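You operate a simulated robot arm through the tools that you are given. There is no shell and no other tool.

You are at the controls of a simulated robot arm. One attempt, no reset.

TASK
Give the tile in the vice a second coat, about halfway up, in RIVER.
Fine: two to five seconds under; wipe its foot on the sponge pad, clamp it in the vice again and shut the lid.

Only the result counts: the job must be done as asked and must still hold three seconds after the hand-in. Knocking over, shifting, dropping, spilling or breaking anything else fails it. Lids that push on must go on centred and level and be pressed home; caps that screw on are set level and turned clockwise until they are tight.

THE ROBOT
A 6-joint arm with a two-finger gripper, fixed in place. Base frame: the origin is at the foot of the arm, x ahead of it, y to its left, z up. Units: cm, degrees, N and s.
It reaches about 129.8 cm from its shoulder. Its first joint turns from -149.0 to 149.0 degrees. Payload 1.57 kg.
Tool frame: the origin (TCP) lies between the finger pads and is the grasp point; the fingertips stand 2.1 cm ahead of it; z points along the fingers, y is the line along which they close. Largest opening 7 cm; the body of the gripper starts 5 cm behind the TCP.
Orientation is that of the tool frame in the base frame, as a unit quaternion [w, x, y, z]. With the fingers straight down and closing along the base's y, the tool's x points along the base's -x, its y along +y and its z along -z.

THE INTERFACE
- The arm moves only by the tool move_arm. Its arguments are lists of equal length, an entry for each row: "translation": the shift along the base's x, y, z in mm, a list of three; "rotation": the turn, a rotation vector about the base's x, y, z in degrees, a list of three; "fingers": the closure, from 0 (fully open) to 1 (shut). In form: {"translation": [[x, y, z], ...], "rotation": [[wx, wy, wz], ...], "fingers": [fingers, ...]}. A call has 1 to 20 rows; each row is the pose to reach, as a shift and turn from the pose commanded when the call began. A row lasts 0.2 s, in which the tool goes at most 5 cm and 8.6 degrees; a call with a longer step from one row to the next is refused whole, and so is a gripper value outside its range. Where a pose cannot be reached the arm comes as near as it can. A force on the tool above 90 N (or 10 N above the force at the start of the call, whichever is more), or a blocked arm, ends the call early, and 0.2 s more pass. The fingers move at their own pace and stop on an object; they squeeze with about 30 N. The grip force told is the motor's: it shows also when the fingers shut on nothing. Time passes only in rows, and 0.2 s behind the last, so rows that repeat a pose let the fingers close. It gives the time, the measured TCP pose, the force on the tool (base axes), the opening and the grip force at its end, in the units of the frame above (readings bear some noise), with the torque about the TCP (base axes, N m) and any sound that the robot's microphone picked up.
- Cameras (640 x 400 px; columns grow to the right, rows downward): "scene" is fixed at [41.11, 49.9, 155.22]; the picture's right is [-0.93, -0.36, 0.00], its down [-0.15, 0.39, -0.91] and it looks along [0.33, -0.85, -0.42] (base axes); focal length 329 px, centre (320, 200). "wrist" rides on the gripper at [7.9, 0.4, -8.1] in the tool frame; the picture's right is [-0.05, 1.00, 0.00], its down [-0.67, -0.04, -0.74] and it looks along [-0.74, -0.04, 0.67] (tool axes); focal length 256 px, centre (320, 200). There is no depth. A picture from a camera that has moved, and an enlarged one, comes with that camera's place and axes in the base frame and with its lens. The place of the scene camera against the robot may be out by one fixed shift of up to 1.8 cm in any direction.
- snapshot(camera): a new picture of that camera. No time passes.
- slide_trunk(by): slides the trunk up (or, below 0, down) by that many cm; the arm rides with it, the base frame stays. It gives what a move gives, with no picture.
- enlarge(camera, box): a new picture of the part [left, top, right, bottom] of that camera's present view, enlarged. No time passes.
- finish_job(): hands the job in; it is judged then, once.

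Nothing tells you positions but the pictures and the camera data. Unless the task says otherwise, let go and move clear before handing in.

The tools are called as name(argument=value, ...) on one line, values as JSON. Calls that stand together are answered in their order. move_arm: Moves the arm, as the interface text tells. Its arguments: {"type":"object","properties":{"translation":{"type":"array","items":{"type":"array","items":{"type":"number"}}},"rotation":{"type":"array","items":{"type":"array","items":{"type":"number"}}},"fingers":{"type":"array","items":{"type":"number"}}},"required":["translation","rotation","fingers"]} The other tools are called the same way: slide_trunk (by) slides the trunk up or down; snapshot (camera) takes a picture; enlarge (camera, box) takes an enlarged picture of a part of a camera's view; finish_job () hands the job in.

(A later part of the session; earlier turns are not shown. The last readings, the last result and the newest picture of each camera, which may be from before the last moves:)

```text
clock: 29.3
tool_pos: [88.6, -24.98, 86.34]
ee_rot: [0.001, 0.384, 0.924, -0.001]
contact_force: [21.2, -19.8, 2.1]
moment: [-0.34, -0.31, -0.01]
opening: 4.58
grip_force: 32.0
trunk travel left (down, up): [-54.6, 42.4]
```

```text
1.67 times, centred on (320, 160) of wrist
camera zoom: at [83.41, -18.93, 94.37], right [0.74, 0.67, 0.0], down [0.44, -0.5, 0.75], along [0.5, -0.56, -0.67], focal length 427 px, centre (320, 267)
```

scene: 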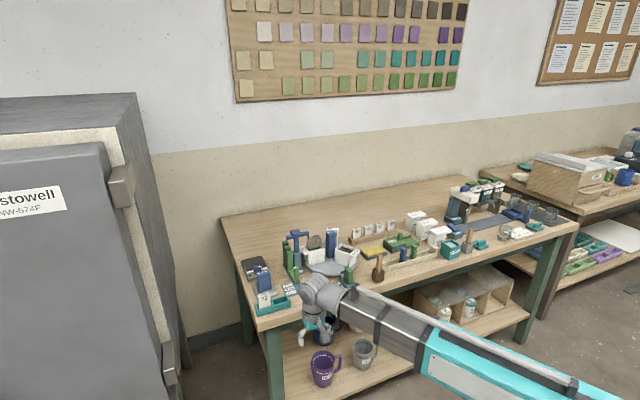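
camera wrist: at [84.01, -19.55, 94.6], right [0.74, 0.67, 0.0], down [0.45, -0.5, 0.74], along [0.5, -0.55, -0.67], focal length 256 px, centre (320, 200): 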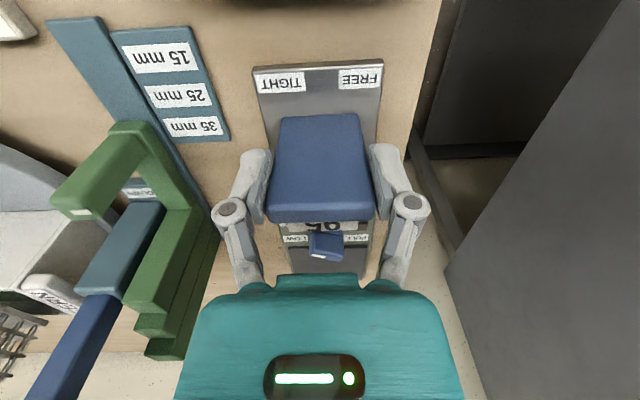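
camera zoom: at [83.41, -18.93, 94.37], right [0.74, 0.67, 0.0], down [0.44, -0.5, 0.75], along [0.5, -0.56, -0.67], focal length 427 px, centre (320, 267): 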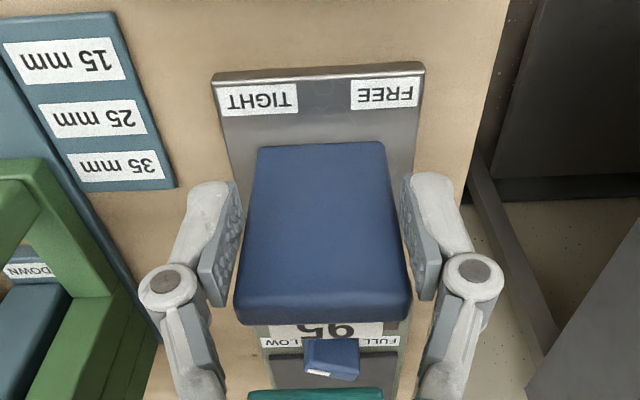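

The jaw slid about 1.2 cm and met a stop, so it's free. I'll ease off, release, and check whether it stays open.

move_arm(translation=[[0.7, -0.7, 0], [0.7, -0.7, 0], [0.7, -0.7, 0], [0.7, -0.7, 0], [0.7, -0.7, 0]], rotation=[[0, 0, 0], [0, 0, 0], [0, 0, 0], [0, 0, 0], [0, 0, 0]], fingers=[1, 0, 0, 0, 0])

slide_trunk(by=8)

enlarge(camera="wrist", box=[240, 40, 400, 280])

enlarge(camera="scene", box=[240, 250, 300, 310])

```text
clock: 30.5
tool_pos: [88.41, -24.77, 86.43]
ee_rot: [0.0, 0.383, 0.924, 0.0]
contact_force: [0.0, -0.3, 0.6]
moment: [0.01, 0.02, -0.01]
opening: 7.0
grip_force: 0.1
trunk travel left (down, up): [-54.6, 42.4]
```

```text
clock: 31.7
tool_pos: [88.43, -24.79, 94.48]
ee_rot: [-0.001, 0.383, 0.924, -0.001]
contact_force: [0.6, 0.1, 0.6]
moment: [0.01, 0.03, -0.01]
opening: 7.02
grip_force: 0.1
trunk travel left (down, up): [-62.6, 34.4]
```

```text
1.67 times, centred on (320, 160) of wrist
camera zoom: at [83.3, -18.77, 102.55], right [0.74, 0.67, 0.0], down [0.45, -0.5, 0.74], along [0.5, -0.55, -0.67], focal length 427 px, centre (320, 267)
```

zoom: 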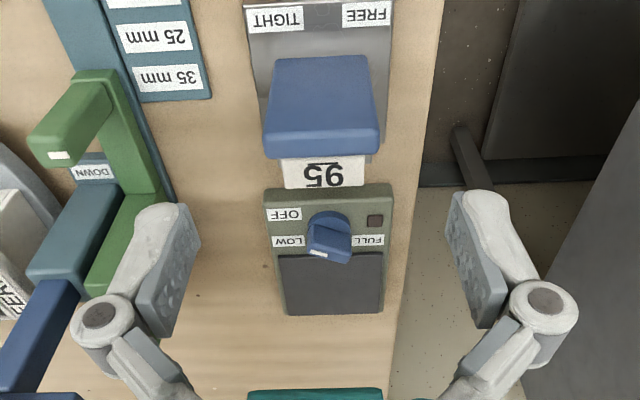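

```text
6.67 times, centred on (270, 280) of scene
camera zoom: at [41.11, 49.9, 155.22], right [-0.93, -0.36, 0.0], down [-0.15, 0.39, -0.91], along [0.33, -0.85, -0.42], focal length 2192 px, centre (653, -333)
```

zoom: 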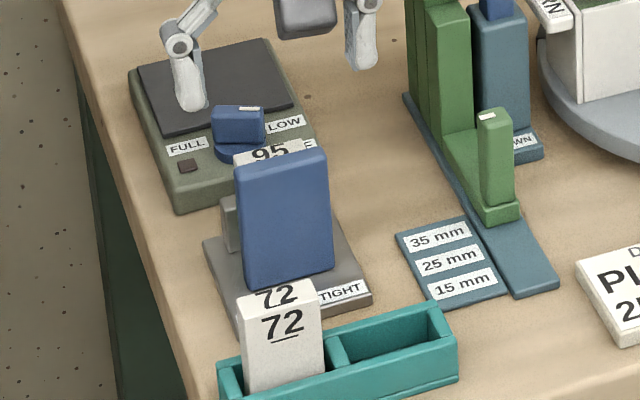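

The jaw stays open and tile 95 is exposed. Before taking it I must open the RIVER pot (only one hand), so I'll go look at that pot first.

slide_trunk(by=8)

move_arm(translation=[[-33, 33, 0], [-66, 66, 0], [-100, 100, 0], [-127, 127, 0], [-160, 94, 0], [-193, 61, 0], [-226, 28, 0], [-259, -5, 0], [-292, -38, 0], [-325, -71, 0], [-358, -104, 0], [-391, -137, 0], [-424, -170, 0], [-457, -203, 0], [-490, -236, 0], [-523, -269, 0], [-556, -302, 0], [-589, -335, 0], [-620, -366, 0], [-620, -366, 0]], rotation=[[0, 0, 0], [0, 0, 0], [0, 0, 0], [0, 0, 0], [0, 0, 0], [0, 0, 0], [0, 0, 0], [0, 0, 0], [0, 0, 0], [0, 0, 0], [0, 0, 0], [0, 0, 0], [0, 0, 0], [0, 0, 0], [0, 0, 0], [0, 0, 0], [0, 0, 0], [0, 0, 0], [0, 0, 0], [0, 0, 0]], fingers=[0, 0, 0, 0, 0, 0, 0, 0, 0, 0, 0, 0, 0, 0, 0, 0, 0, 0, 0, 0])

snapshot(camera="wrist")

enlarge(camera="wrist", box=[220, 80, 420, 270])

snapshot(camera="scene")

```text
clock: 32.9
tool_pos: [88.48, -24.76, 102.39]
ee_rot: [-0.001, 0.383, 0.924, -0.001]
contact_force: [0.1, 0.2, 0.3]
moment: [0.0, 0.0, -0.02]
opening: 6.99
grip_force: 0.1
trunk travel left (down, up): [-70.6, 26.4]
```

```text
clock: 37.0
tool_pos: [26.12, -61.24, 102.54]
ee_rot: [-0.001, 0.383, 0.924, 0.001]
contact_force: [-0.5, 0.6, 0.1]
moment: [0.03, -0.03, 0.01]
opening: 7.01
grip_force: 0.0
trunk travel left (down, up): [-70.6, 26.4]
```

```text
taken
camera wrist: at [20.97, -55.17, 110.56], right [0.74, 0.67, 0.0], down [0.45, -0.5, 0.74], along [0.5, -0.55, -0.67], focal length 256 px, centre (320, 200)
```

wrist: 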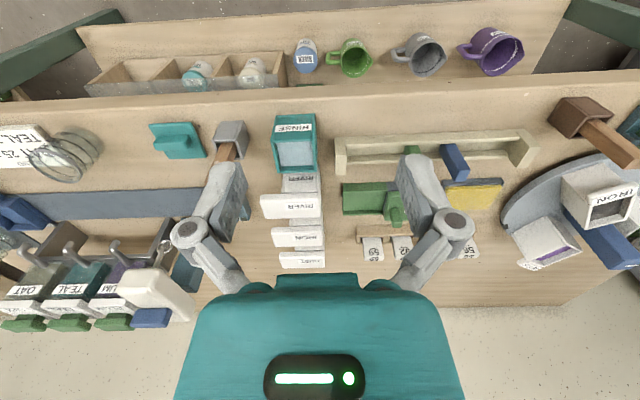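

```text
2.11 times, centred on (320, 175) of wrist
camera zoom: at [20.97, -55.17, 110.56], right [0.74, 0.67, 0.0], down [0.45, -0.5, 0.74], along [0.5, -0.55, -0.67], focal length 539 px, centre (320, 253)
```

zoom: 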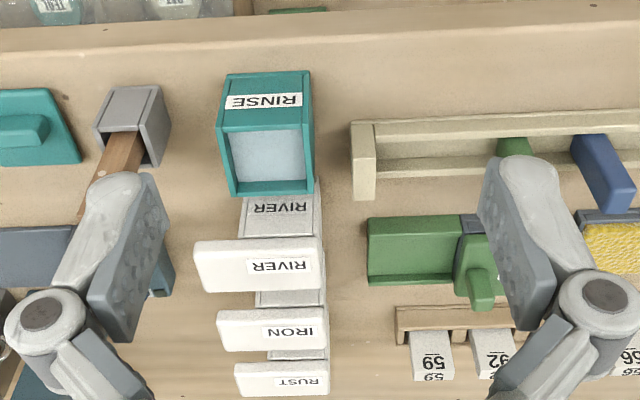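

```text
taken
```

scene: 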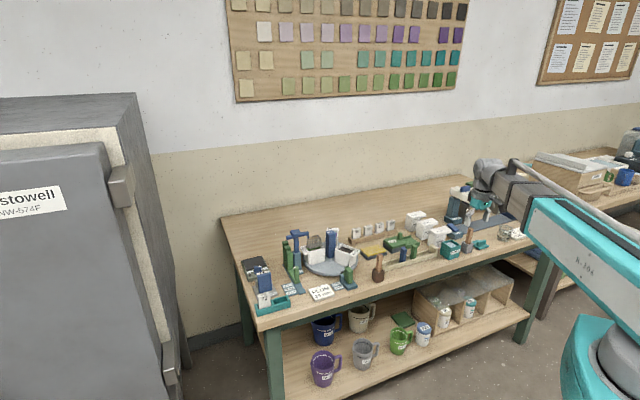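

I see the RIVER pot with an overhanging white lid. I'll take a steeper, tilted look from above it.

move_arm(translation=[[20, -20, 0], [40, -40, 0], [60, -60, 0], [70, -70, 0], [70, -70, 0]], rotation=[[6, 6, 0], [12, 12, 0], [18, 18, 0], [21, 21, 0], [21, 21, 0]], fingers=[0, 0, 0, 0, 0])

snapshot(camera="wrist")

enlarge(camera="wrist", box=[230, 80, 410, 270])

enlarge(camera="scene", box=[400, 205, 490, 265])

```text
clock: 38.2
tool_pos: [32.99, -68.93, 104.63]
ee_rot: [-0.221, 0.372, 0.898, 0.083]
contact_force: [14.9, 11.2, -34.7]
moment: [-2.59, 1.63, -0.6]
opening: 6.99
grip_force: 0.1
out of reach, approached as far as the arm can: row 2, 3, 4, 5
trunk travel left (down, up): [-70.6, 26.4]
```

```text
taken
camera wrist: at [31.24, -66.02, 115.35], right [0.74, 0.68, -0.04], down [0.64, -0.68, 0.36], along [0.21, -0.29, -0.93], focal length 256 px, centre (320, 200)
```

wrist: 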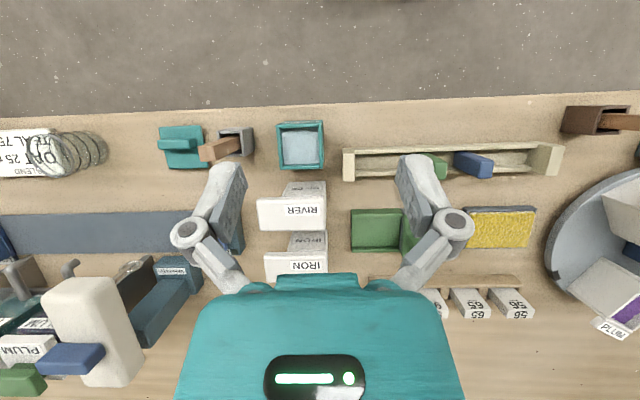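

```text
2.11 times, centred on (320, 175) of wrist
camera zoom: at [31.24, -66.02, 115.35], right [0.74, 0.68, -0.04], down [0.64, -0.68, 0.36], along [0.21, -0.29, -0.93], focal length 539 px, centre (320, 253)
```

zoom: 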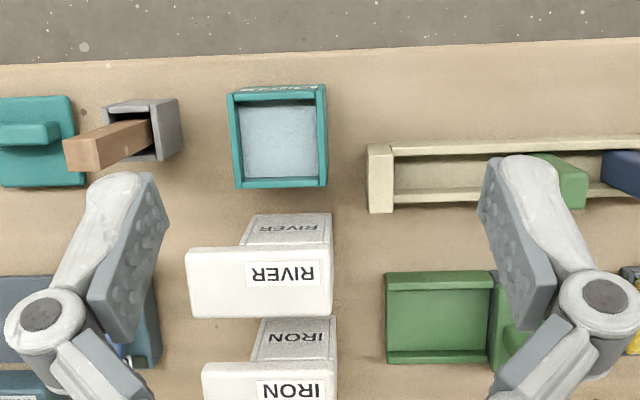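

```text
6.67 times, centred on (445, 235) of scene
camera zoom: at [41.11, 49.9, 155.22], right [-0.93, -0.36, 0.0], down [-0.15, 0.39, -0.91], along [0.33, -0.85, -0.42], focal length 2192 px, centre (-513, -33)
```

zoom: 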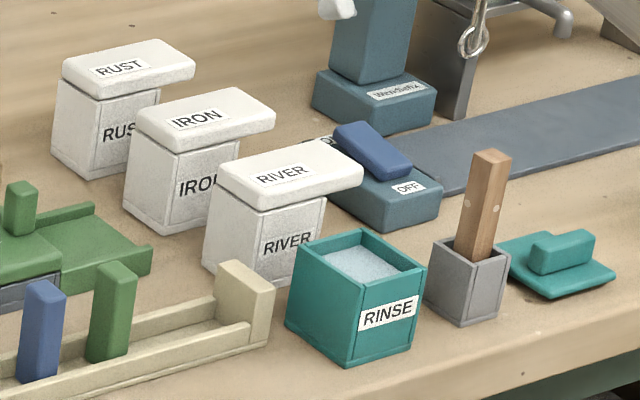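

A contact force of 37 N shows up, so something of the wrist is touching something. I'll look at the scene before reversing.

snapshot(camera="scene")

enlarge(camera="scene", box=[420, 140, 560, 240])

enlarge(camera="wrist", box=[0, 200, 240, 400])

```text
taken
```

scene: 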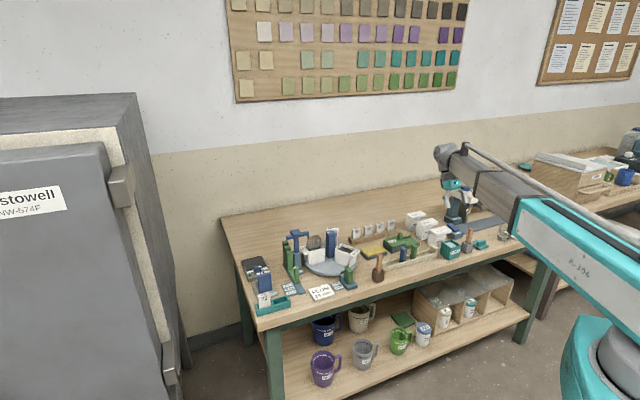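

```text
4.00 times, centred on (490, 190) of scene
camera zoom: at [41.11, 49.9, 155.22], right [-0.93, -0.36, 0.0], down [-0.15, 0.39, -0.91], along [0.33, -0.85, -0.42], focal length 1316 px, centre (-360, 240)
```

zoom: 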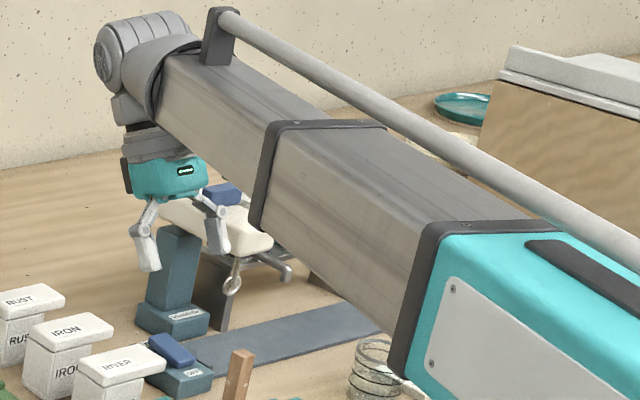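

```text
2.00 times, centred on (120, 300) of wrist
camera zoom: at [31.24, -66.02, 115.35], right [0.74, 0.68, -0.04], down [0.64, -0.68, 0.36], along [0.21, -0.29, -0.93], focal length 512 px, centre (720, 0)
```

zoom: 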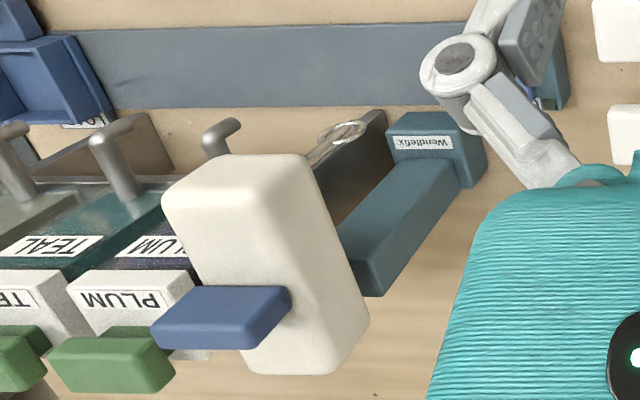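

Nothing of the bench seems touched; most likely the tilted wrist met the forearm. I'll reverse the tilt at once and re-check.

move_arm(translation=[[-20, 20, 0], [-40, 40, 0], [-60, 60, 0], [-60, 60, 0], [-60, 60, 0]], rotation=[[-6, -6, 0], [-12, -12, 0], [-18, -18, 0], [-18.6, -18.6, 0], [-18.6, -18.6, 0]], fingers=[0, 0, 0, 0, 0])

enlarge(camera="scene", box=[430, 170, 570, 270])

snapshot(camera="wrist")

```text
clock: 39.5
tool_pos: [27.01, -62.74, 102.48]
ee_rot: [-0.027, 0.382, 0.924, 0.011]
contact_force: [-0.4, 0.0, 0.2]
moment: [0.03, 0.01, 0.01]
opening: 7.0
grip_force: 0.0
out of reach, approached as far as the arm can: row 1, 2, 3, 4, 5
trunk travel left (down, up): [-70.6, 26.4]
```

```text
4.00 times, centred on (500, 220) of scene
camera zoom: at [41.11, 49.9, 155.22], right [-0.93, -0.36, 0.0], down [-0.15, 0.39, -0.91], along [0.33, -0.85, -0.42], focal length 1316 px, centre (-400, 120)
```

zoom: 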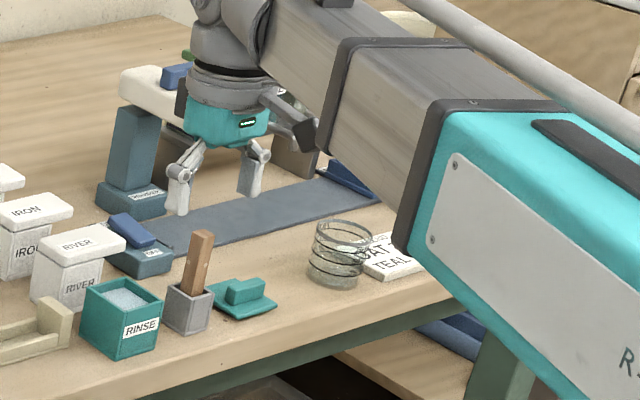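

```text
taken
camera wrist: at [22.25, -57.0, 111.04], right [0.74, 0.67, 0.0], down [0.48, -0.53, 0.7], along [0.47, -0.53, -0.71], focal length 256 px, centre (320, 200)
```

wrist: 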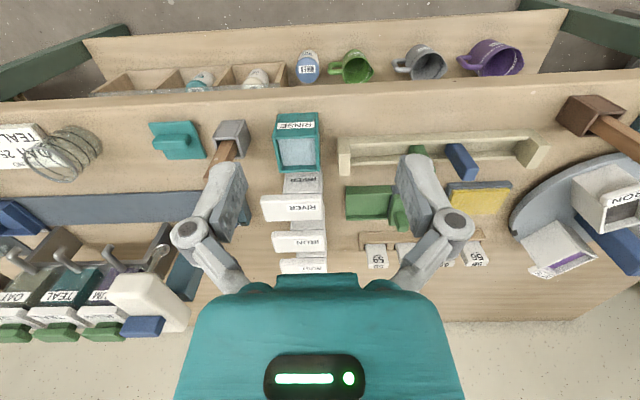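

The forearm contact was the robot's own camera against its own arm; the bench items are unmoved. Now I'll level the wrist, then turn it 90° so the fingers close across the lid's short side.

move_arm(translation=[[0, 0, 0], [0, 0, 0]], rotation=[[-2.35, -2.37, 0], [-2.35, -2.37, 0]], fingers=[0, 0])

move_arm(translation=[[0, 0, 0], [0, 0, 0], [0, 0, 0], [0, 0, 0], [0, 0, 0], [0, 0, 0], [0, 0, 0], [0, 0, 0], [0, 0, 0], [0, 0, 0], [0, 0, 0], [0, 0, 0]], rotation=[[0, 0, -8.2], [0, 0, -16.4], [0, 0, -24.6], [0, 0, -32.8], [0, 0, -41], [0, 0, -49.2], [0, 0, -57.4], [0, 0, -65.6], [0, 0, -73.8], [0, 0, -82], [0, 0, -90], [0, 0, -90]], fingers=[0, 0, 0, 0, 0, 0, 0, 0, 0, 0, 0, 0])

snapshot(camera="wrist")

```text
clock: 40.0
tool_pos: [26.95, -62.62, 102.56]
ee_rot: [-0.001, 0.382, 0.924, 0.0]
contact_force: [0.0, 0.4, 0.2]
moment: [0.03, 0.01, 0.01]
opening: 7.0
grip_force: 0.0
trunk travel left (down, up): [-70.6, 26.4]
```

```text
clock: 42.6
tool_pos: [27.19, -62.58, 102.46]
ee_rot: [-0.001, 0.924, 0.382, 0.001]
contact_force: [0.9, 0.0, -0.2]
moment: [0.01, 0.0, 0.02]
opening: 6.99
grip_force: 0.0
trunk travel left (down, up): [-70.6, 26.4]
```

```text
taken
camera wrist: at [33.14, -57.15, 110.57], right [0.67, -0.75, 0.0], down [-0.5, -0.45, 0.74], along [-0.55, -0.5, -0.67], focal length 256 px, centre (320, 200)
```

wrist: 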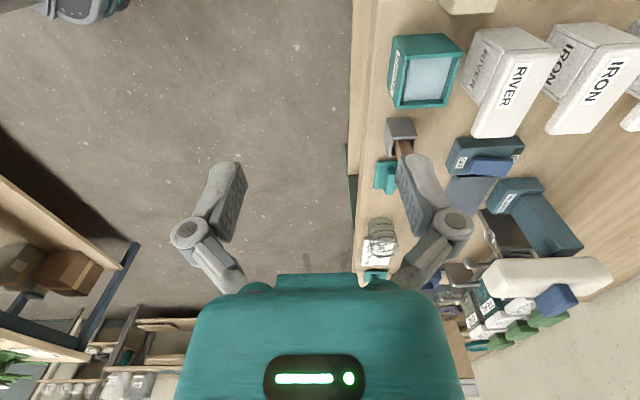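

The fingers now close across the bench (along n). Moving over the pot for a view.

move_arm(translation=[[38, -20, 0], [76, -40, 0], [114, -60, 0], [152, -81, 0], [152, -81, 0]], rotation=[[0, 0, 0], [0, 0, 0], [0, 0, 0], [0, 0, 0], [0, 0, 0]], fingers=[0, 0, 0, 0, 0])

snapshot(camera="wrist")

enlarge(camera="wrist", box=[220, 60, 420, 230])

```text
clock: 43.9
tool_pos: [42.5, -70.46, 102.52]
ee_rot: [-0.001, 0.924, 0.382, 0.0]
contact_force: [1.3, 0.0, -0.2]
moment: [-0.03, 0.03, -0.02]
opening: 7.0
grip_force: 0.2
trunk travel left (down, up): [-70.6, 26.4]
```

```text
taken
camera wrist: at [48.52, -65.13, 110.56], right [0.67, -0.74, 0.0], down [-0.5, -0.45, 0.74], along [-0.55, -0.5, -0.67], focal length 256 px, centre (320, 200)
```

wrist: 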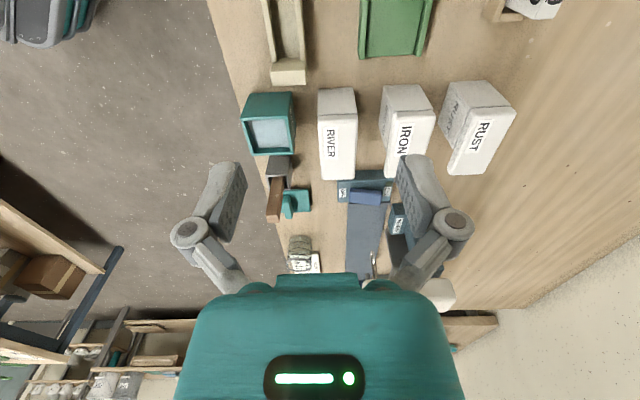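

```text
2.35 times, centred on (320, 145) of wrist
camera zoom: at [48.52, -65.13, 110.56], right [0.67, -0.74, 0.0], down [-0.5, -0.45, 0.74], along [-0.55, -0.5, -0.67], focal length 602 px, centre (320, 329)
```

zoom: 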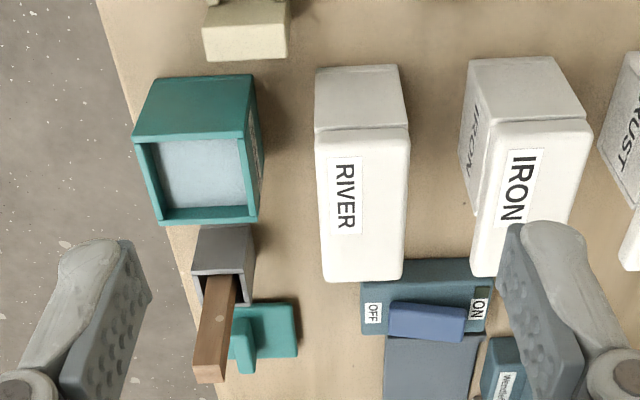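

The lid looks like a slab about 8.5 × 4.1 cm, top near z≈87, with a tab overhanging the pot. I'll centre over it and come lower for a precise fix.

move_arm(translation=[[-28, -39, 0], [-56, -78, 0], [-56, -78, 0]], rotation=[[0, 0, 0], [0, 0, 0], [0, 0, 0]], fingers=[0, 0, 0])

snapshot(camera="wrist")

slide_trunk(by=-8)

snapshot(camera="wrist")

enlarge(camera="scene", box=[400, 180, 500, 260])

```text
clock: 44.6
tool_pos: [36.8, -78.42, 102.48]
ee_rot: [0.0, 0.924, 0.383, 0.0]
contact_force: [0.4, -0.3, 1.1]
moment: [0.02, -0.03, 0.01]
opening: 6.98
grip_force: 0.0
trunk travel left (down, up): [-70.6, 26.4]
```

```text
taken
camera wrist: at [42.78, -73.02, 110.57], right [0.67, -0.74, 0.0], down [-0.5, -0.45, 0.74], along [-0.55, -0.5, -0.67], focal length 256 px, centre (320, 200)
```

wrist: 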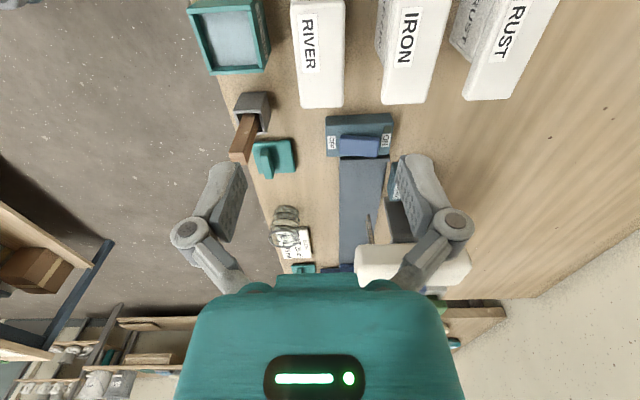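

```text
clock: 45.8
tool_pos: [36.66, -78.35, 94.52]
ee_rot: [0.0, 0.924, 0.383, 0.001]
contact_force: [0.2, 0.0, 0.0]
moment: [0.02, 0.02, 0.01]
opening: 7.0
grip_force: 0.0
trunk travel left (down, up): [-62.6, 34.4]
```

```text
taken
camera wrist: at [42.8, -72.99, 102.58], right [0.67, -0.74, 0.0], down [-0.5, -0.45, 0.74], along [-0.55, -0.5, -0.67], focal length 256 px, centre (320, 200)
```

wrist: 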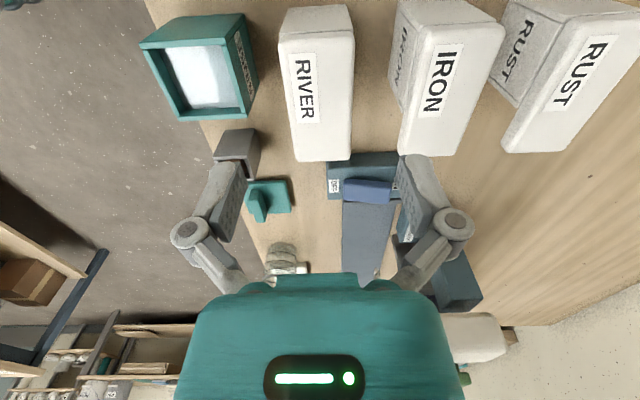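

```text
5.00 times, centred on (450, 220) of scene
camera zoom: at [41.11, 49.9, 155.22], right [-0.93, -0.36, 0.0], down [-0.15, 0.39, -0.91], along [0.33, -0.85, -0.42], focal length 1644 px, centre (-330, 100)
```

zoom: 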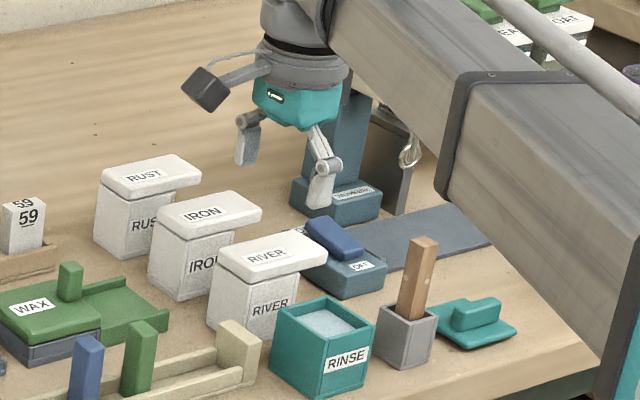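

By comparing the two heights I put the lid top at z≈87.5, spanning t −33.6 to −25.1, centred at n≈81.5. I'll descend so just the fingertips overlap the lid's edge.

slide_trunk(by=-5.7)

snapshot(camera="wrist")

enlarge(camera="scene", box=[420, 200, 480, 260])

```text
clock: 46.8
tool_pos: [36.71, -78.39, 88.78]
ee_rot: [0.0, 0.924, 0.383, 0.001]
contact_force: [0.2, -0.4, 0.9]
moment: [0.0, -0.04, 0.04]
opening: 7.0
grip_force: 0.1
trunk travel left (down, up): [-56.9, 40.1]
```

```text
taken
camera wrist: at [42.8, -73.0, 96.87], right [0.67, -0.74, 0.0], down [-0.5, -0.45, 0.74], along [-0.55, -0.5, -0.67], focal length 256 px, centre (320, 200)
```

wrist: 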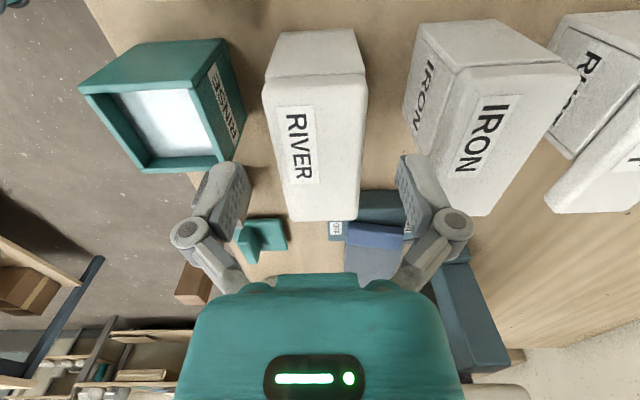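

```text
6.67 times, centred on (450, 230) of scene
camera zoom: at [41.11, 49.9, 155.22], right [-0.93, -0.36, 0.0], down [-0.15, 0.39, -0.91], along [0.33, -0.85, -0.42], focal length 2192 px, centre (-547, 0)
```

zoom: 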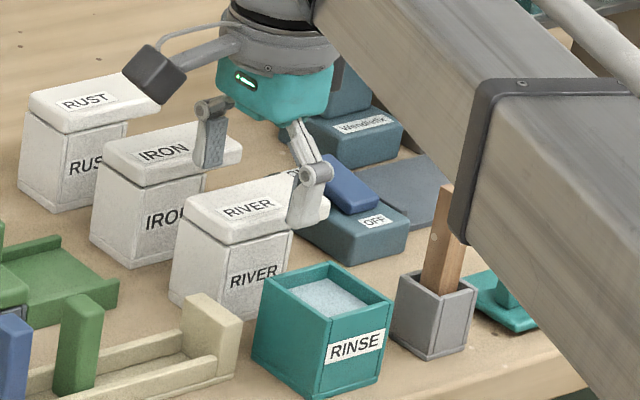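

The lid top is confirmed at z≈87.4; a touch lower, then grip.

slide_trunk(by=-0.4)

move_arm(translation=[[0, 0, 0], [0, 0, 0], [0, 0, 0], [0, 0, 0]], rotation=[[0, 0, 0], [0, 0, 0], [0, 0, 0], [0, 0, 0]], fingers=[0.25, 0.5, 1, 1])

snapshot(camera="wrist")

enlarge(camera="scene", box=[420, 200, 480, 260])

```text
clock: 47.3
tool_pos: [36.75, -78.34, 88.31]
ee_rot: [0.0, 0.924, 0.383, 0.001]
contact_force: [0.2, 1.0, 0.3]
moment: [0.02, 0.0, -0.01]
opening: 6.98
grip_force: 0.1
trunk travel left (down, up): [-56.5, 40.5]
```

```text
clock: 48.3
tool_pos: [36.75, -78.38, 88.43]
ee_rot: [-0.001, 0.924, 0.382, 0.0]
contact_force: [-2.1, 1.0, -0.4]
moment: [0.03, -0.04, 0.01]
opening: 4.19
grip_force: 32.2
trunk travel left (down, up): [-56.5, 40.5]
```

```text
taken
camera wrist: at [42.78, -72.98, 96.48], right [0.67, -0.74, 0.0], down [-0.5, -0.45, 0.74], along [-0.55, -0.5, -0.67], focal length 256 px, centre (320, 200)
```

wrist: 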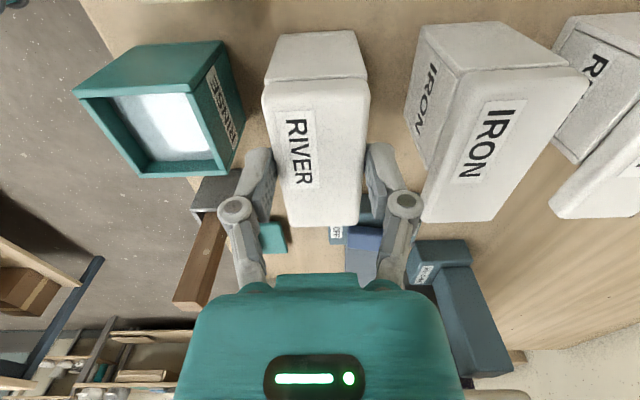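

```text
6.67 times, centred on (450, 230) of scene
camera zoom: at [41.11, 49.9, 155.22], right [-0.93, -0.36, 0.0], down [-0.15, 0.39, -0.91], along [0.33, -0.85, -0.42], focal length 2192 px, centre (-547, 0)
```

zoom: 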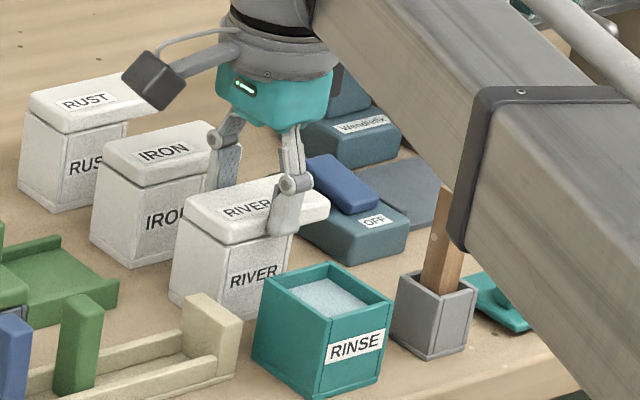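

Gripped on the lid (4.2 cm). I'll lift a little and check that the pot stays behind.

slide_trunk(by=0.6)

enlarge(camera="scene", box=[420, 200, 480, 260])

snapshot(camera="wrist")

```text
clock: 48.9
tool_pos: [36.75, -78.39, 88.83]
ee_rot: [-0.003, 0.924, 0.382, 0.001]
contact_force: [-10.6, 14.3, -32.4]
moment: [0.54, -0.43, 0.07]
opening: 4.21
grip_force: 32.2
trunk travel left (down, up): [-57.1, 39.9]
```

```text
6.67 times, centred on (450, 230) of scene
camera zoom: at [41.11, 49.9, 155.22], right [-0.93, -0.36, 0.0], down [-0.15, 0.39, -0.91], along [0.33, -0.85, -0.42], focal length 2192 px, centre (-547, 0)
```

zoom: 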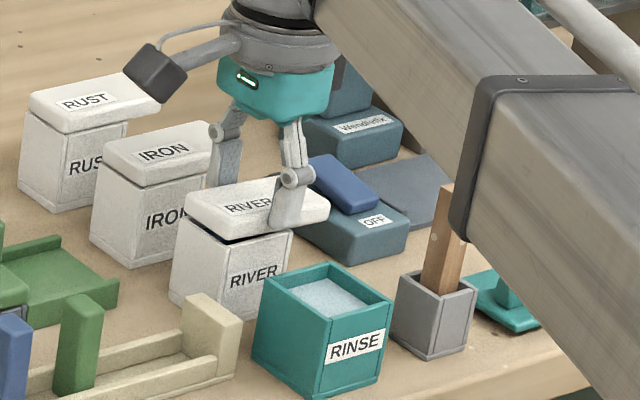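

```text
taken
camera wrist: at [42.76, -73.05, 96.93], right [0.67, -0.74, 0.0], down [-0.5, -0.45, 0.74], along [-0.55, -0.49, -0.67], focal length 256 px, centre (320, 200)
```

wrist: 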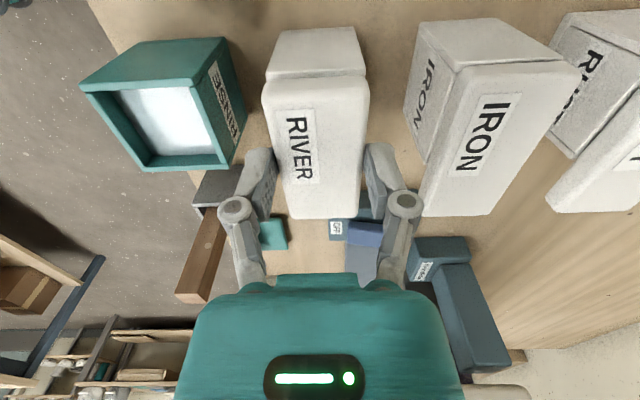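

enlarge(camera="scene", box=[434, 218, 466, 250])

enlarge(camera="wrist", box=[240, 20, 400, 120])

```text
12.50 times, centred on (450, 234) of scene
camera zoom: at [41.11, 49.9, 155.22], right [-0.93, -0.36, 0.0], down [-0.15, 0.39, -0.91], along [0.33, -0.85, -0.42], focal length 4111 px, centre (-1305, -225)
```

zoom: 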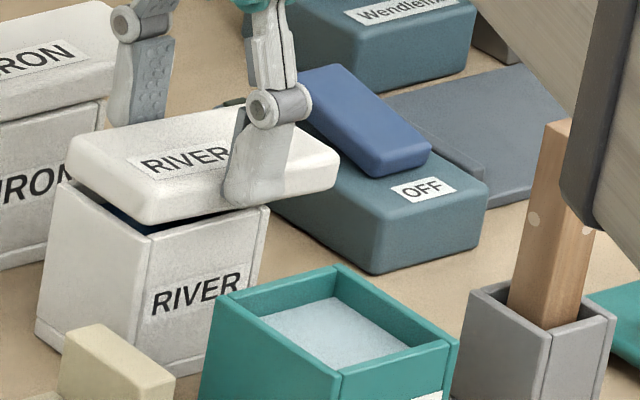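

```text
4.00 times, centred on (320, 70) of wrist
camera zoom: at [42.76, -73.05, 96.93], right [0.67, -0.74, 0.0], down [-0.5, -0.45, 0.74], along [-0.55, -0.49, -0.67], focal length 1024 px, centre (320, 720)
```

zoom: 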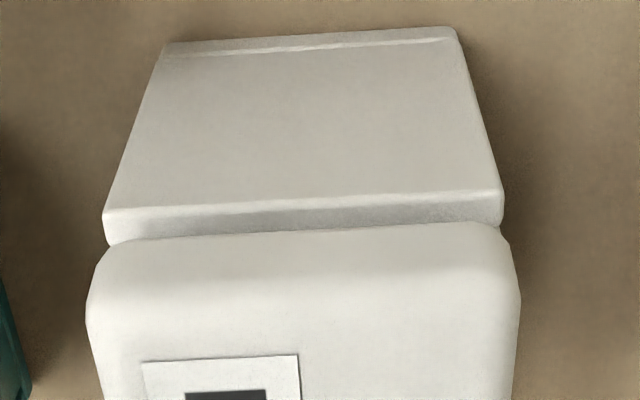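

A gap with dark blue liquid shows at the near (+t) end while the tab end holds — and the torque puts the resistance near t≈−31.6. That suggests a hinge on the tab side, so I'll test by rotating the lid a few degrees about that hinge.

move_arm(translation=[[-0.6, -0.6, 0], [-1.3, -1.3, 0], [-1.8, -1.8, 0]], rotation=[[1.4, -1.4, 0], [2.8, -2.8, 0], [4.2, -4.2, 0]], fingers=[1, 1, 1])

enlarge(camera="scene", box=[434, 210, 474, 250])

snapshot(camera="wrist")

```text
clock: 49.7
tool_pos: [36.48, -78.56, 89.21]
ee_rot: [-0.021, 0.923, 0.381, 0.049]
contact_force: [-14.3, 17.2, -24.9]
moment: [0.39, -0.33, -0.16]
opening: 4.2
grip_force: 32.0
trunk travel left (down, up): [-57.1, 39.9]
```

```text
10.00 times, centred on (454, 230) of scene
camera zoom: at [41.11, 49.9, 155.22], right [-0.93, -0.36, 0.0], down [-0.15, 0.39, -0.91], along [0.33, -0.85, -0.42], focal length 3289 px, centre (-1020, -100)
```

zoom: 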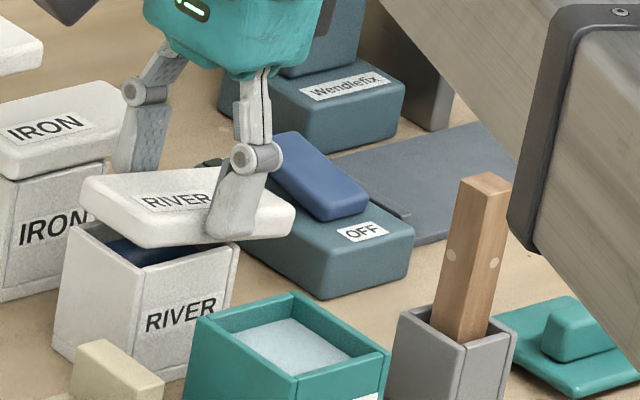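

```text
taken
camera wrist: at [41.96, -73.83, 97.91], right [0.67, -0.74, -0.01], down [-0.55, -0.5, 0.67], along [-0.5, -0.44, -0.74], focal length 256 px, centre (320, 200)
```

wrist: 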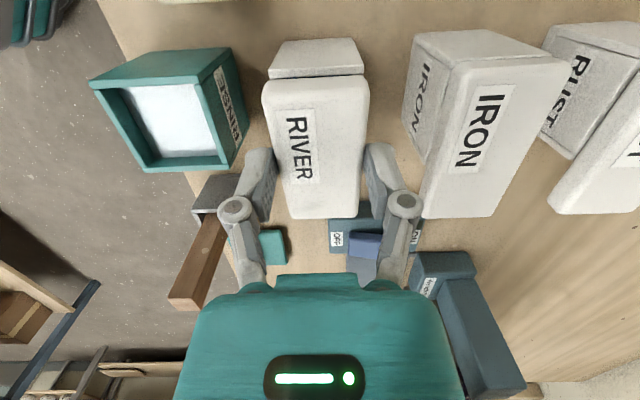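

The hinge on the tab side is confirmed. The lid can pivot in the pads, so I'll follow a small arc: ease toward the hinge side to relieve the force.

move_arm(translation=[[-1.2, -0.5, 0], [-2.4, -1.0, 0], [-3.5, -1.4, 0], [-3.5, -1.4, 0]], rotation=[[0, 0, 0], [0, 0, 0], [0, 0, 0], [0, 0, 0]], fingers=[1, 1, 1, 1])

enlarge(camera="scene", box=[434, 210, 474, 250])

```text
clock: 50.7
tool_pos: [36.59, -78.5, 89.15]
ee_rot: [-0.02, 0.922, 0.384, 0.05]
contact_force: [15.6, 21.4, -15.5]
moment: [0.76, -0.56, -0.14]
opening: 4.18
grip_force: 32.1
trunk travel left (down, up): [-57.1, 39.9]
```

```text
10.00 times, centred on (454, 230) of scene
camera zoom: at [41.11, 49.9, 155.22], right [-0.93, -0.36, 0.0], down [-0.15, 0.39, -0.91], along [0.33, -0.85, -0.42], focal length 3289 px, centre (-1020, -100)
```

zoom: 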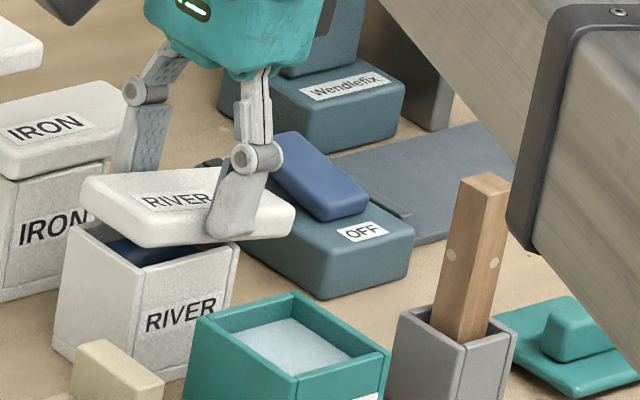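

The lid is ajar about 10° and stiff near the hinge. I'll relax and release to see if it stays where it is, then regrip farther from the hinge.

move_arm(translation=[[1.4, 1.4, 0], [1.4, 1.4, 0], [1.4, 1.4, 0], [1.4, 1.4, 0]], rotation=[[0, 0, 0], [0, 0, 0], [0, 0, 0], [0, 0, 0]], fingers=[1, 0.45, 0.45, 0.45])

enlarge(camera="scene", box=[434, 210, 474, 250])

snapshot(camera="wrist")

```text
clock: 51.7
tool_pos: [36.61, -78.58, 89.2]
ee_rot: [-0.02, 0.922, 0.382, 0.049]
contact_force: [17.9, 3.6, -0.2]
moment: [0.23, -0.32, 0.3]
opening: 4.18
grip_force: 31.7
trunk travel left (down, up): [-57.1, 39.9]
```

```text
10.00 times, centred on (454, 230) of scene
camera zoom: at [41.11, 49.9, 155.22], right [-0.93, -0.36, 0.0], down [-0.15, 0.39, -0.91], along [0.33, -0.85, -0.42], focal length 3289 px, centre (-1020, -100)
```

zoom: 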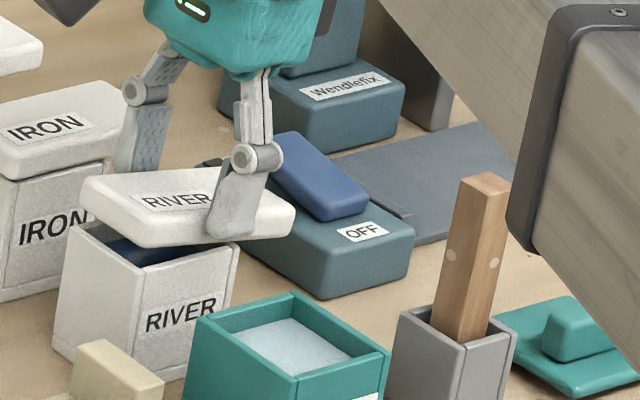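

```text
taken
camera wrist: at [41.93, -73.79, 97.92], right [0.67, -0.74, -0.01], down [-0.55, -0.5, 0.67], along [-0.5, -0.45, -0.74], focal length 256 px, centre (320, 200)
```

wrist: 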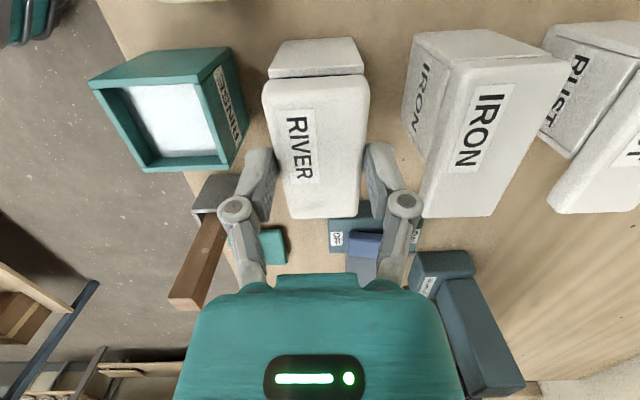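

Still gripped (0.45 is narrower than the lid). Opening wider now.

move_arm(translation=[[0, 0, 0], [0, 0, 0], [0, 0, 0]], rotation=[[0, 0, 0], [0, 0, 0], [0, 0, 0]], fingers=[0, 0, 0])

enlarge(camera="scene", box=[434, 210, 474, 250])

snapshot(camera="wrist")

```text
clock: 52.5
tool_pos: [36.28, -78.64, 89.17]
ee_rot: [-0.021, 0.923, 0.382, 0.049]
contact_force: [0.4, -0.5, -0.4]
moment: [0.01, 0.0, 0.01]
opening: 6.97
grip_force: 0.0
trunk travel left (down, up): [-57.1, 39.9]
```

```text
10.00 times, centred on (454, 230) of scene
camera zoom: at [41.11, 49.9, 155.22], right [-0.93, -0.36, 0.0], down [-0.15, 0.39, -0.91], along [0.33, -0.85, -0.42], focal length 3289 px, centre (-1020, -100)
```

zoom: 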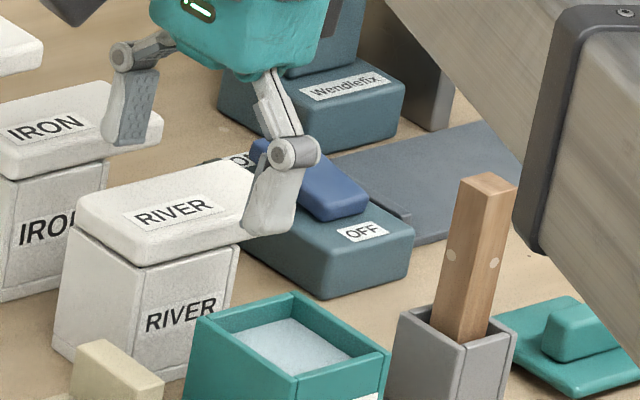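

```text
taken
camera wrist: at [41.72, -73.77, 97.95], right [0.67, -0.74, -0.01], down [-0.55, -0.5, 0.67], along [-0.5, -0.44, -0.74], focal length 256 px, centre (320, 200)
```

wrist: 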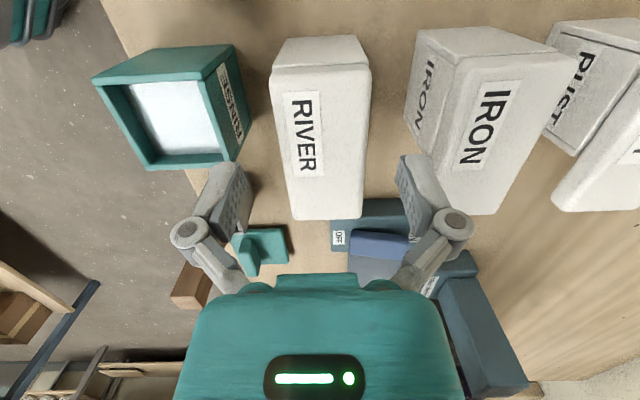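

The lid falls shut by itself, so its hinge is loose, with a tab beyond the hinge — pressing the tab down should swing the lid open. I'll raise the hand and measure where the hinge (pot's edge) is.

slide_trunk(by=6)

move_arm(translation=[[0, 0, 0], [0, 0, 0]], rotation=[[-4.2, 4.2, 0], [-4.2, 4.2, 0]], fingers=[0.5, 1])

enlarge(camera="scene", box=[436, 222, 472, 252])

snapshot(camera="wrist")

```text
clock: 53.5
tool_pos: [36.21, -78.62, 95.08]
ee_rot: [-0.02, 0.922, 0.382, 0.049]
contact_force: [0.3, 0.0, 0.0]
moment: [0.02, 0.01, 0.02]
opening: 7.02
grip_force: 0.0
trunk travel left (down, up): [-63.1, 33.9]
```

```text
clock: 54.1
tool_pos: [36.33, -78.59, 94.98]
ee_rot: [0.0, 0.924, 0.382, 0.001]
contact_force: [-0.4, -0.1, 0.3]
moment: [-0.01, -0.01, -0.01]
opening: 1.06
grip_force: 4.7
trunk travel left (down, up): [-63.1, 33.9]
```

```text
13.33 times, centred on (454, 237) of scene
camera zoom: at [41.11, 49.9, 155.22], right [-0.93, -0.36, 0.0], down [-0.15, 0.39, -0.91], along [0.33, -0.85, -0.42], focal length 4385 px, centre (-1467, -293)
```

zoom: 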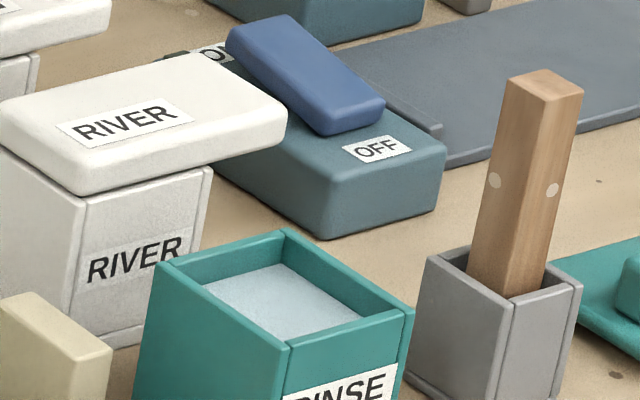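

```text
taken
camera wrist: at [42.32, -73.15, 103.06], right [0.67, -0.74, 0.0], down [-0.5, -0.45, 0.74], along [-0.55, -0.5, -0.67], focal length 256 px, centre (320, 200)
```

wrist: 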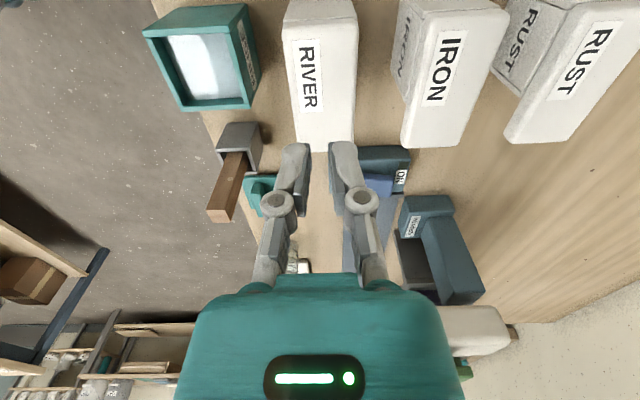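

The hinge edge is at t≈−30.6 and the tab runs to −33.6. I'll put the closed fingertips over the tab and come down to just above it.

move_arm(translation=[[-10, -12, 0], [-19.6, -22.4, 0], [-19.6, -22.4, 0]], rotation=[[0, 0, 0], [0, 0, 0], [0, 0, 0]], fingers=[1, 1, 1])

slide_trunk(by=-5.0)

snapshot(camera="wrist")

enlarge(camera="scene", box=[424, 205, 484, 255])

```text
clock: 54.9
tool_pos: [34.44, -80.89, 94.95]
ee_rot: [-0.001, 0.924, 0.381, 0.001]
contact_force: [0.7, 1.1, -0.1]
moment: [0.04, 0.04, -0.02]
opening: 0.02
grip_force: 28.6
trunk travel left (down, up): [-63.1, 33.9]
```

```text
clock: 55.8
tool_pos: [34.49, -80.97, 89.91]
ee_rot: [0.0, 0.924, 0.382, 0.001]
contact_force: [0.8, 0.5, 0.0]
moment: [0.0, 0.03, 0.02]
opening: 0.01
grip_force: 28.6
trunk travel left (down, up): [-58.1, 38.9]
```

```text
taken
camera wrist: at [40.47, -75.49, 98.07], right [0.67, -0.74, 0.0], down [-0.5, -0.45, 0.74], along [-0.55, -0.5, -0.67], focal length 256 px, centre (320, 200)
```

wrist: 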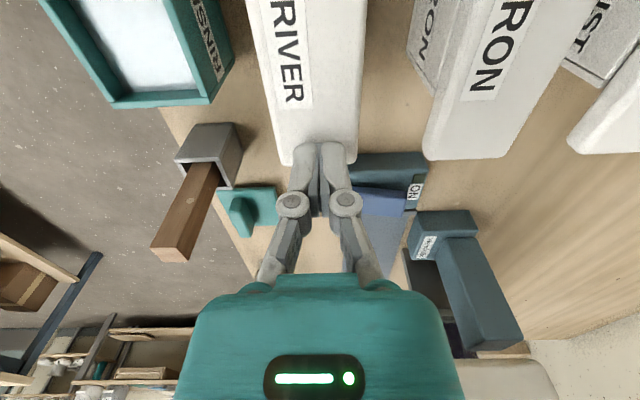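

```text
8.00 times, centred on (454, 230) of scene
camera zoom: at [41.11, 49.9, 155.22], right [-0.93, -0.36, 0.0], down [-0.15, 0.39, -0.91], along [0.33, -0.85, -0.42], focal length 2631 px, centre (-752, -40)
```

zoom: 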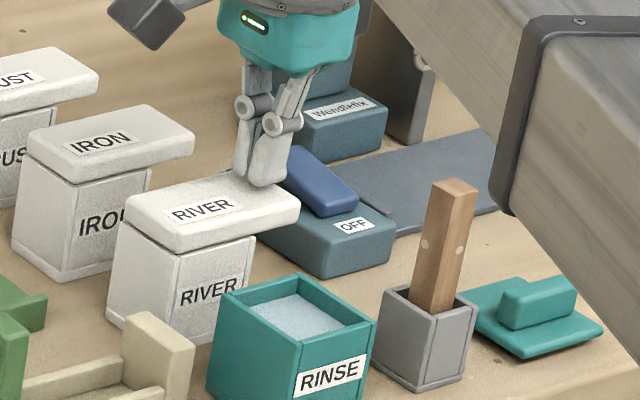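

The fingertips are right above the tab. Press down 1.4 cm first and look.

slide_trunk(by=-1.4)

enlarge(camera="scene", box=[424, 205, 484, 255])

```text
clock: 56.4
tool_pos: [34.16, -81.23, 88.47]
ee_rot: [-0.001, 0.925, 0.381, 0.001]
contact_force: [-19.0, -17.9, -6.7]
moment: [-0.49, 0.35, 0.02]
opening: 0.59
grip_force: 28.6
trunk travel left (down, up): [-56.7, 40.3]
```

```text
8.00 times, centred on (454, 230) of scene
camera zoom: at [41.11, 49.9, 155.22], right [-0.93, -0.36, 0.0], down [-0.15, 0.39, -0.91], along [0.33, -0.85, -0.42], focal length 2631 px, centre (-752, -40)
```

zoom: 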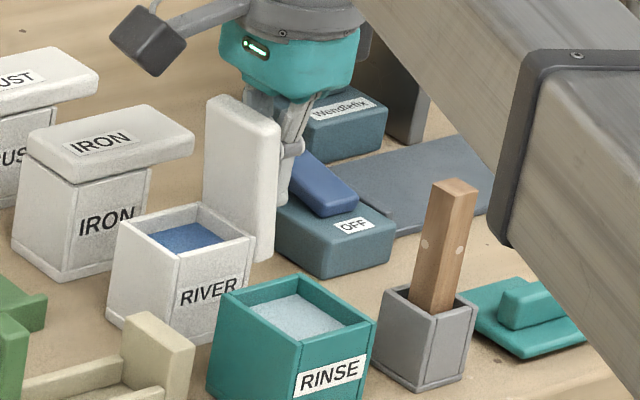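

The lid is standing open, with blue liquid visible. I'll back off sideways to relieve the pressure, then raise and see if it stays open.

move_arm(translation=[[-3, -3, 0], [-6, -6, 0], [-10, -10, 0], [-10, -10, 0]], rotation=[[0, 0, 0], [0, 0, 0], [0, 0, 0], [0, 0, 0]], fingers=[1, 1, 1, 1])

enlarge(camera="scene", box=[424, 205, 484, 255])

snapshot(camera="wrist")

```text
clock: 57.4
tool_pos: [33.38, -81.8, 88.69]
ee_rot: [-0.001, 0.924, 0.382, 0.002]
contact_force: [-0.3, -0.6, -0.1]
moment: [0.02, -0.02, -0.01]
opening: 0.61
grip_force: 28.5
trunk travel left (down, up): [-56.7, 40.3]
```

```text
8.00 times, centred on (454, 230) of scene
camera zoom: at [41.11, 49.9, 155.22], right [-0.93, -0.36, 0.0], down [-0.15, 0.39, -0.91], along [0.33, -0.85, -0.42], focal length 2631 px, centre (-752, -40)
```

zoom: 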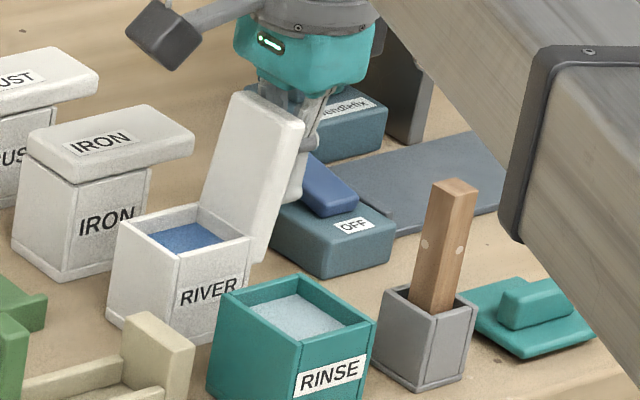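

```text
taken
camera wrist: at [39.5, -76.39, 96.67], right [0.67, -0.74, 0.0], down [-0.5, -0.45, 0.74], along [-0.55, -0.5, -0.67], focal length 256 px, centre (320, 200)
```

wrist: 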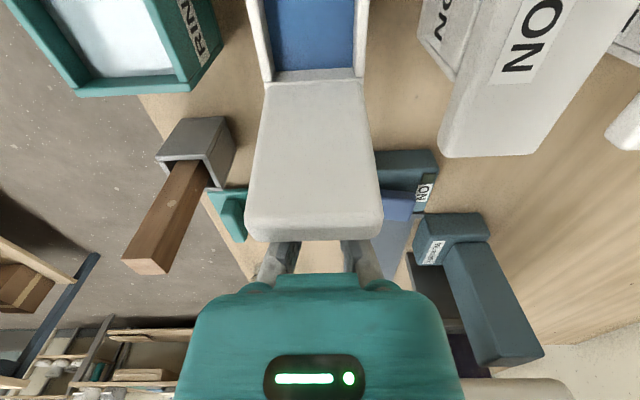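

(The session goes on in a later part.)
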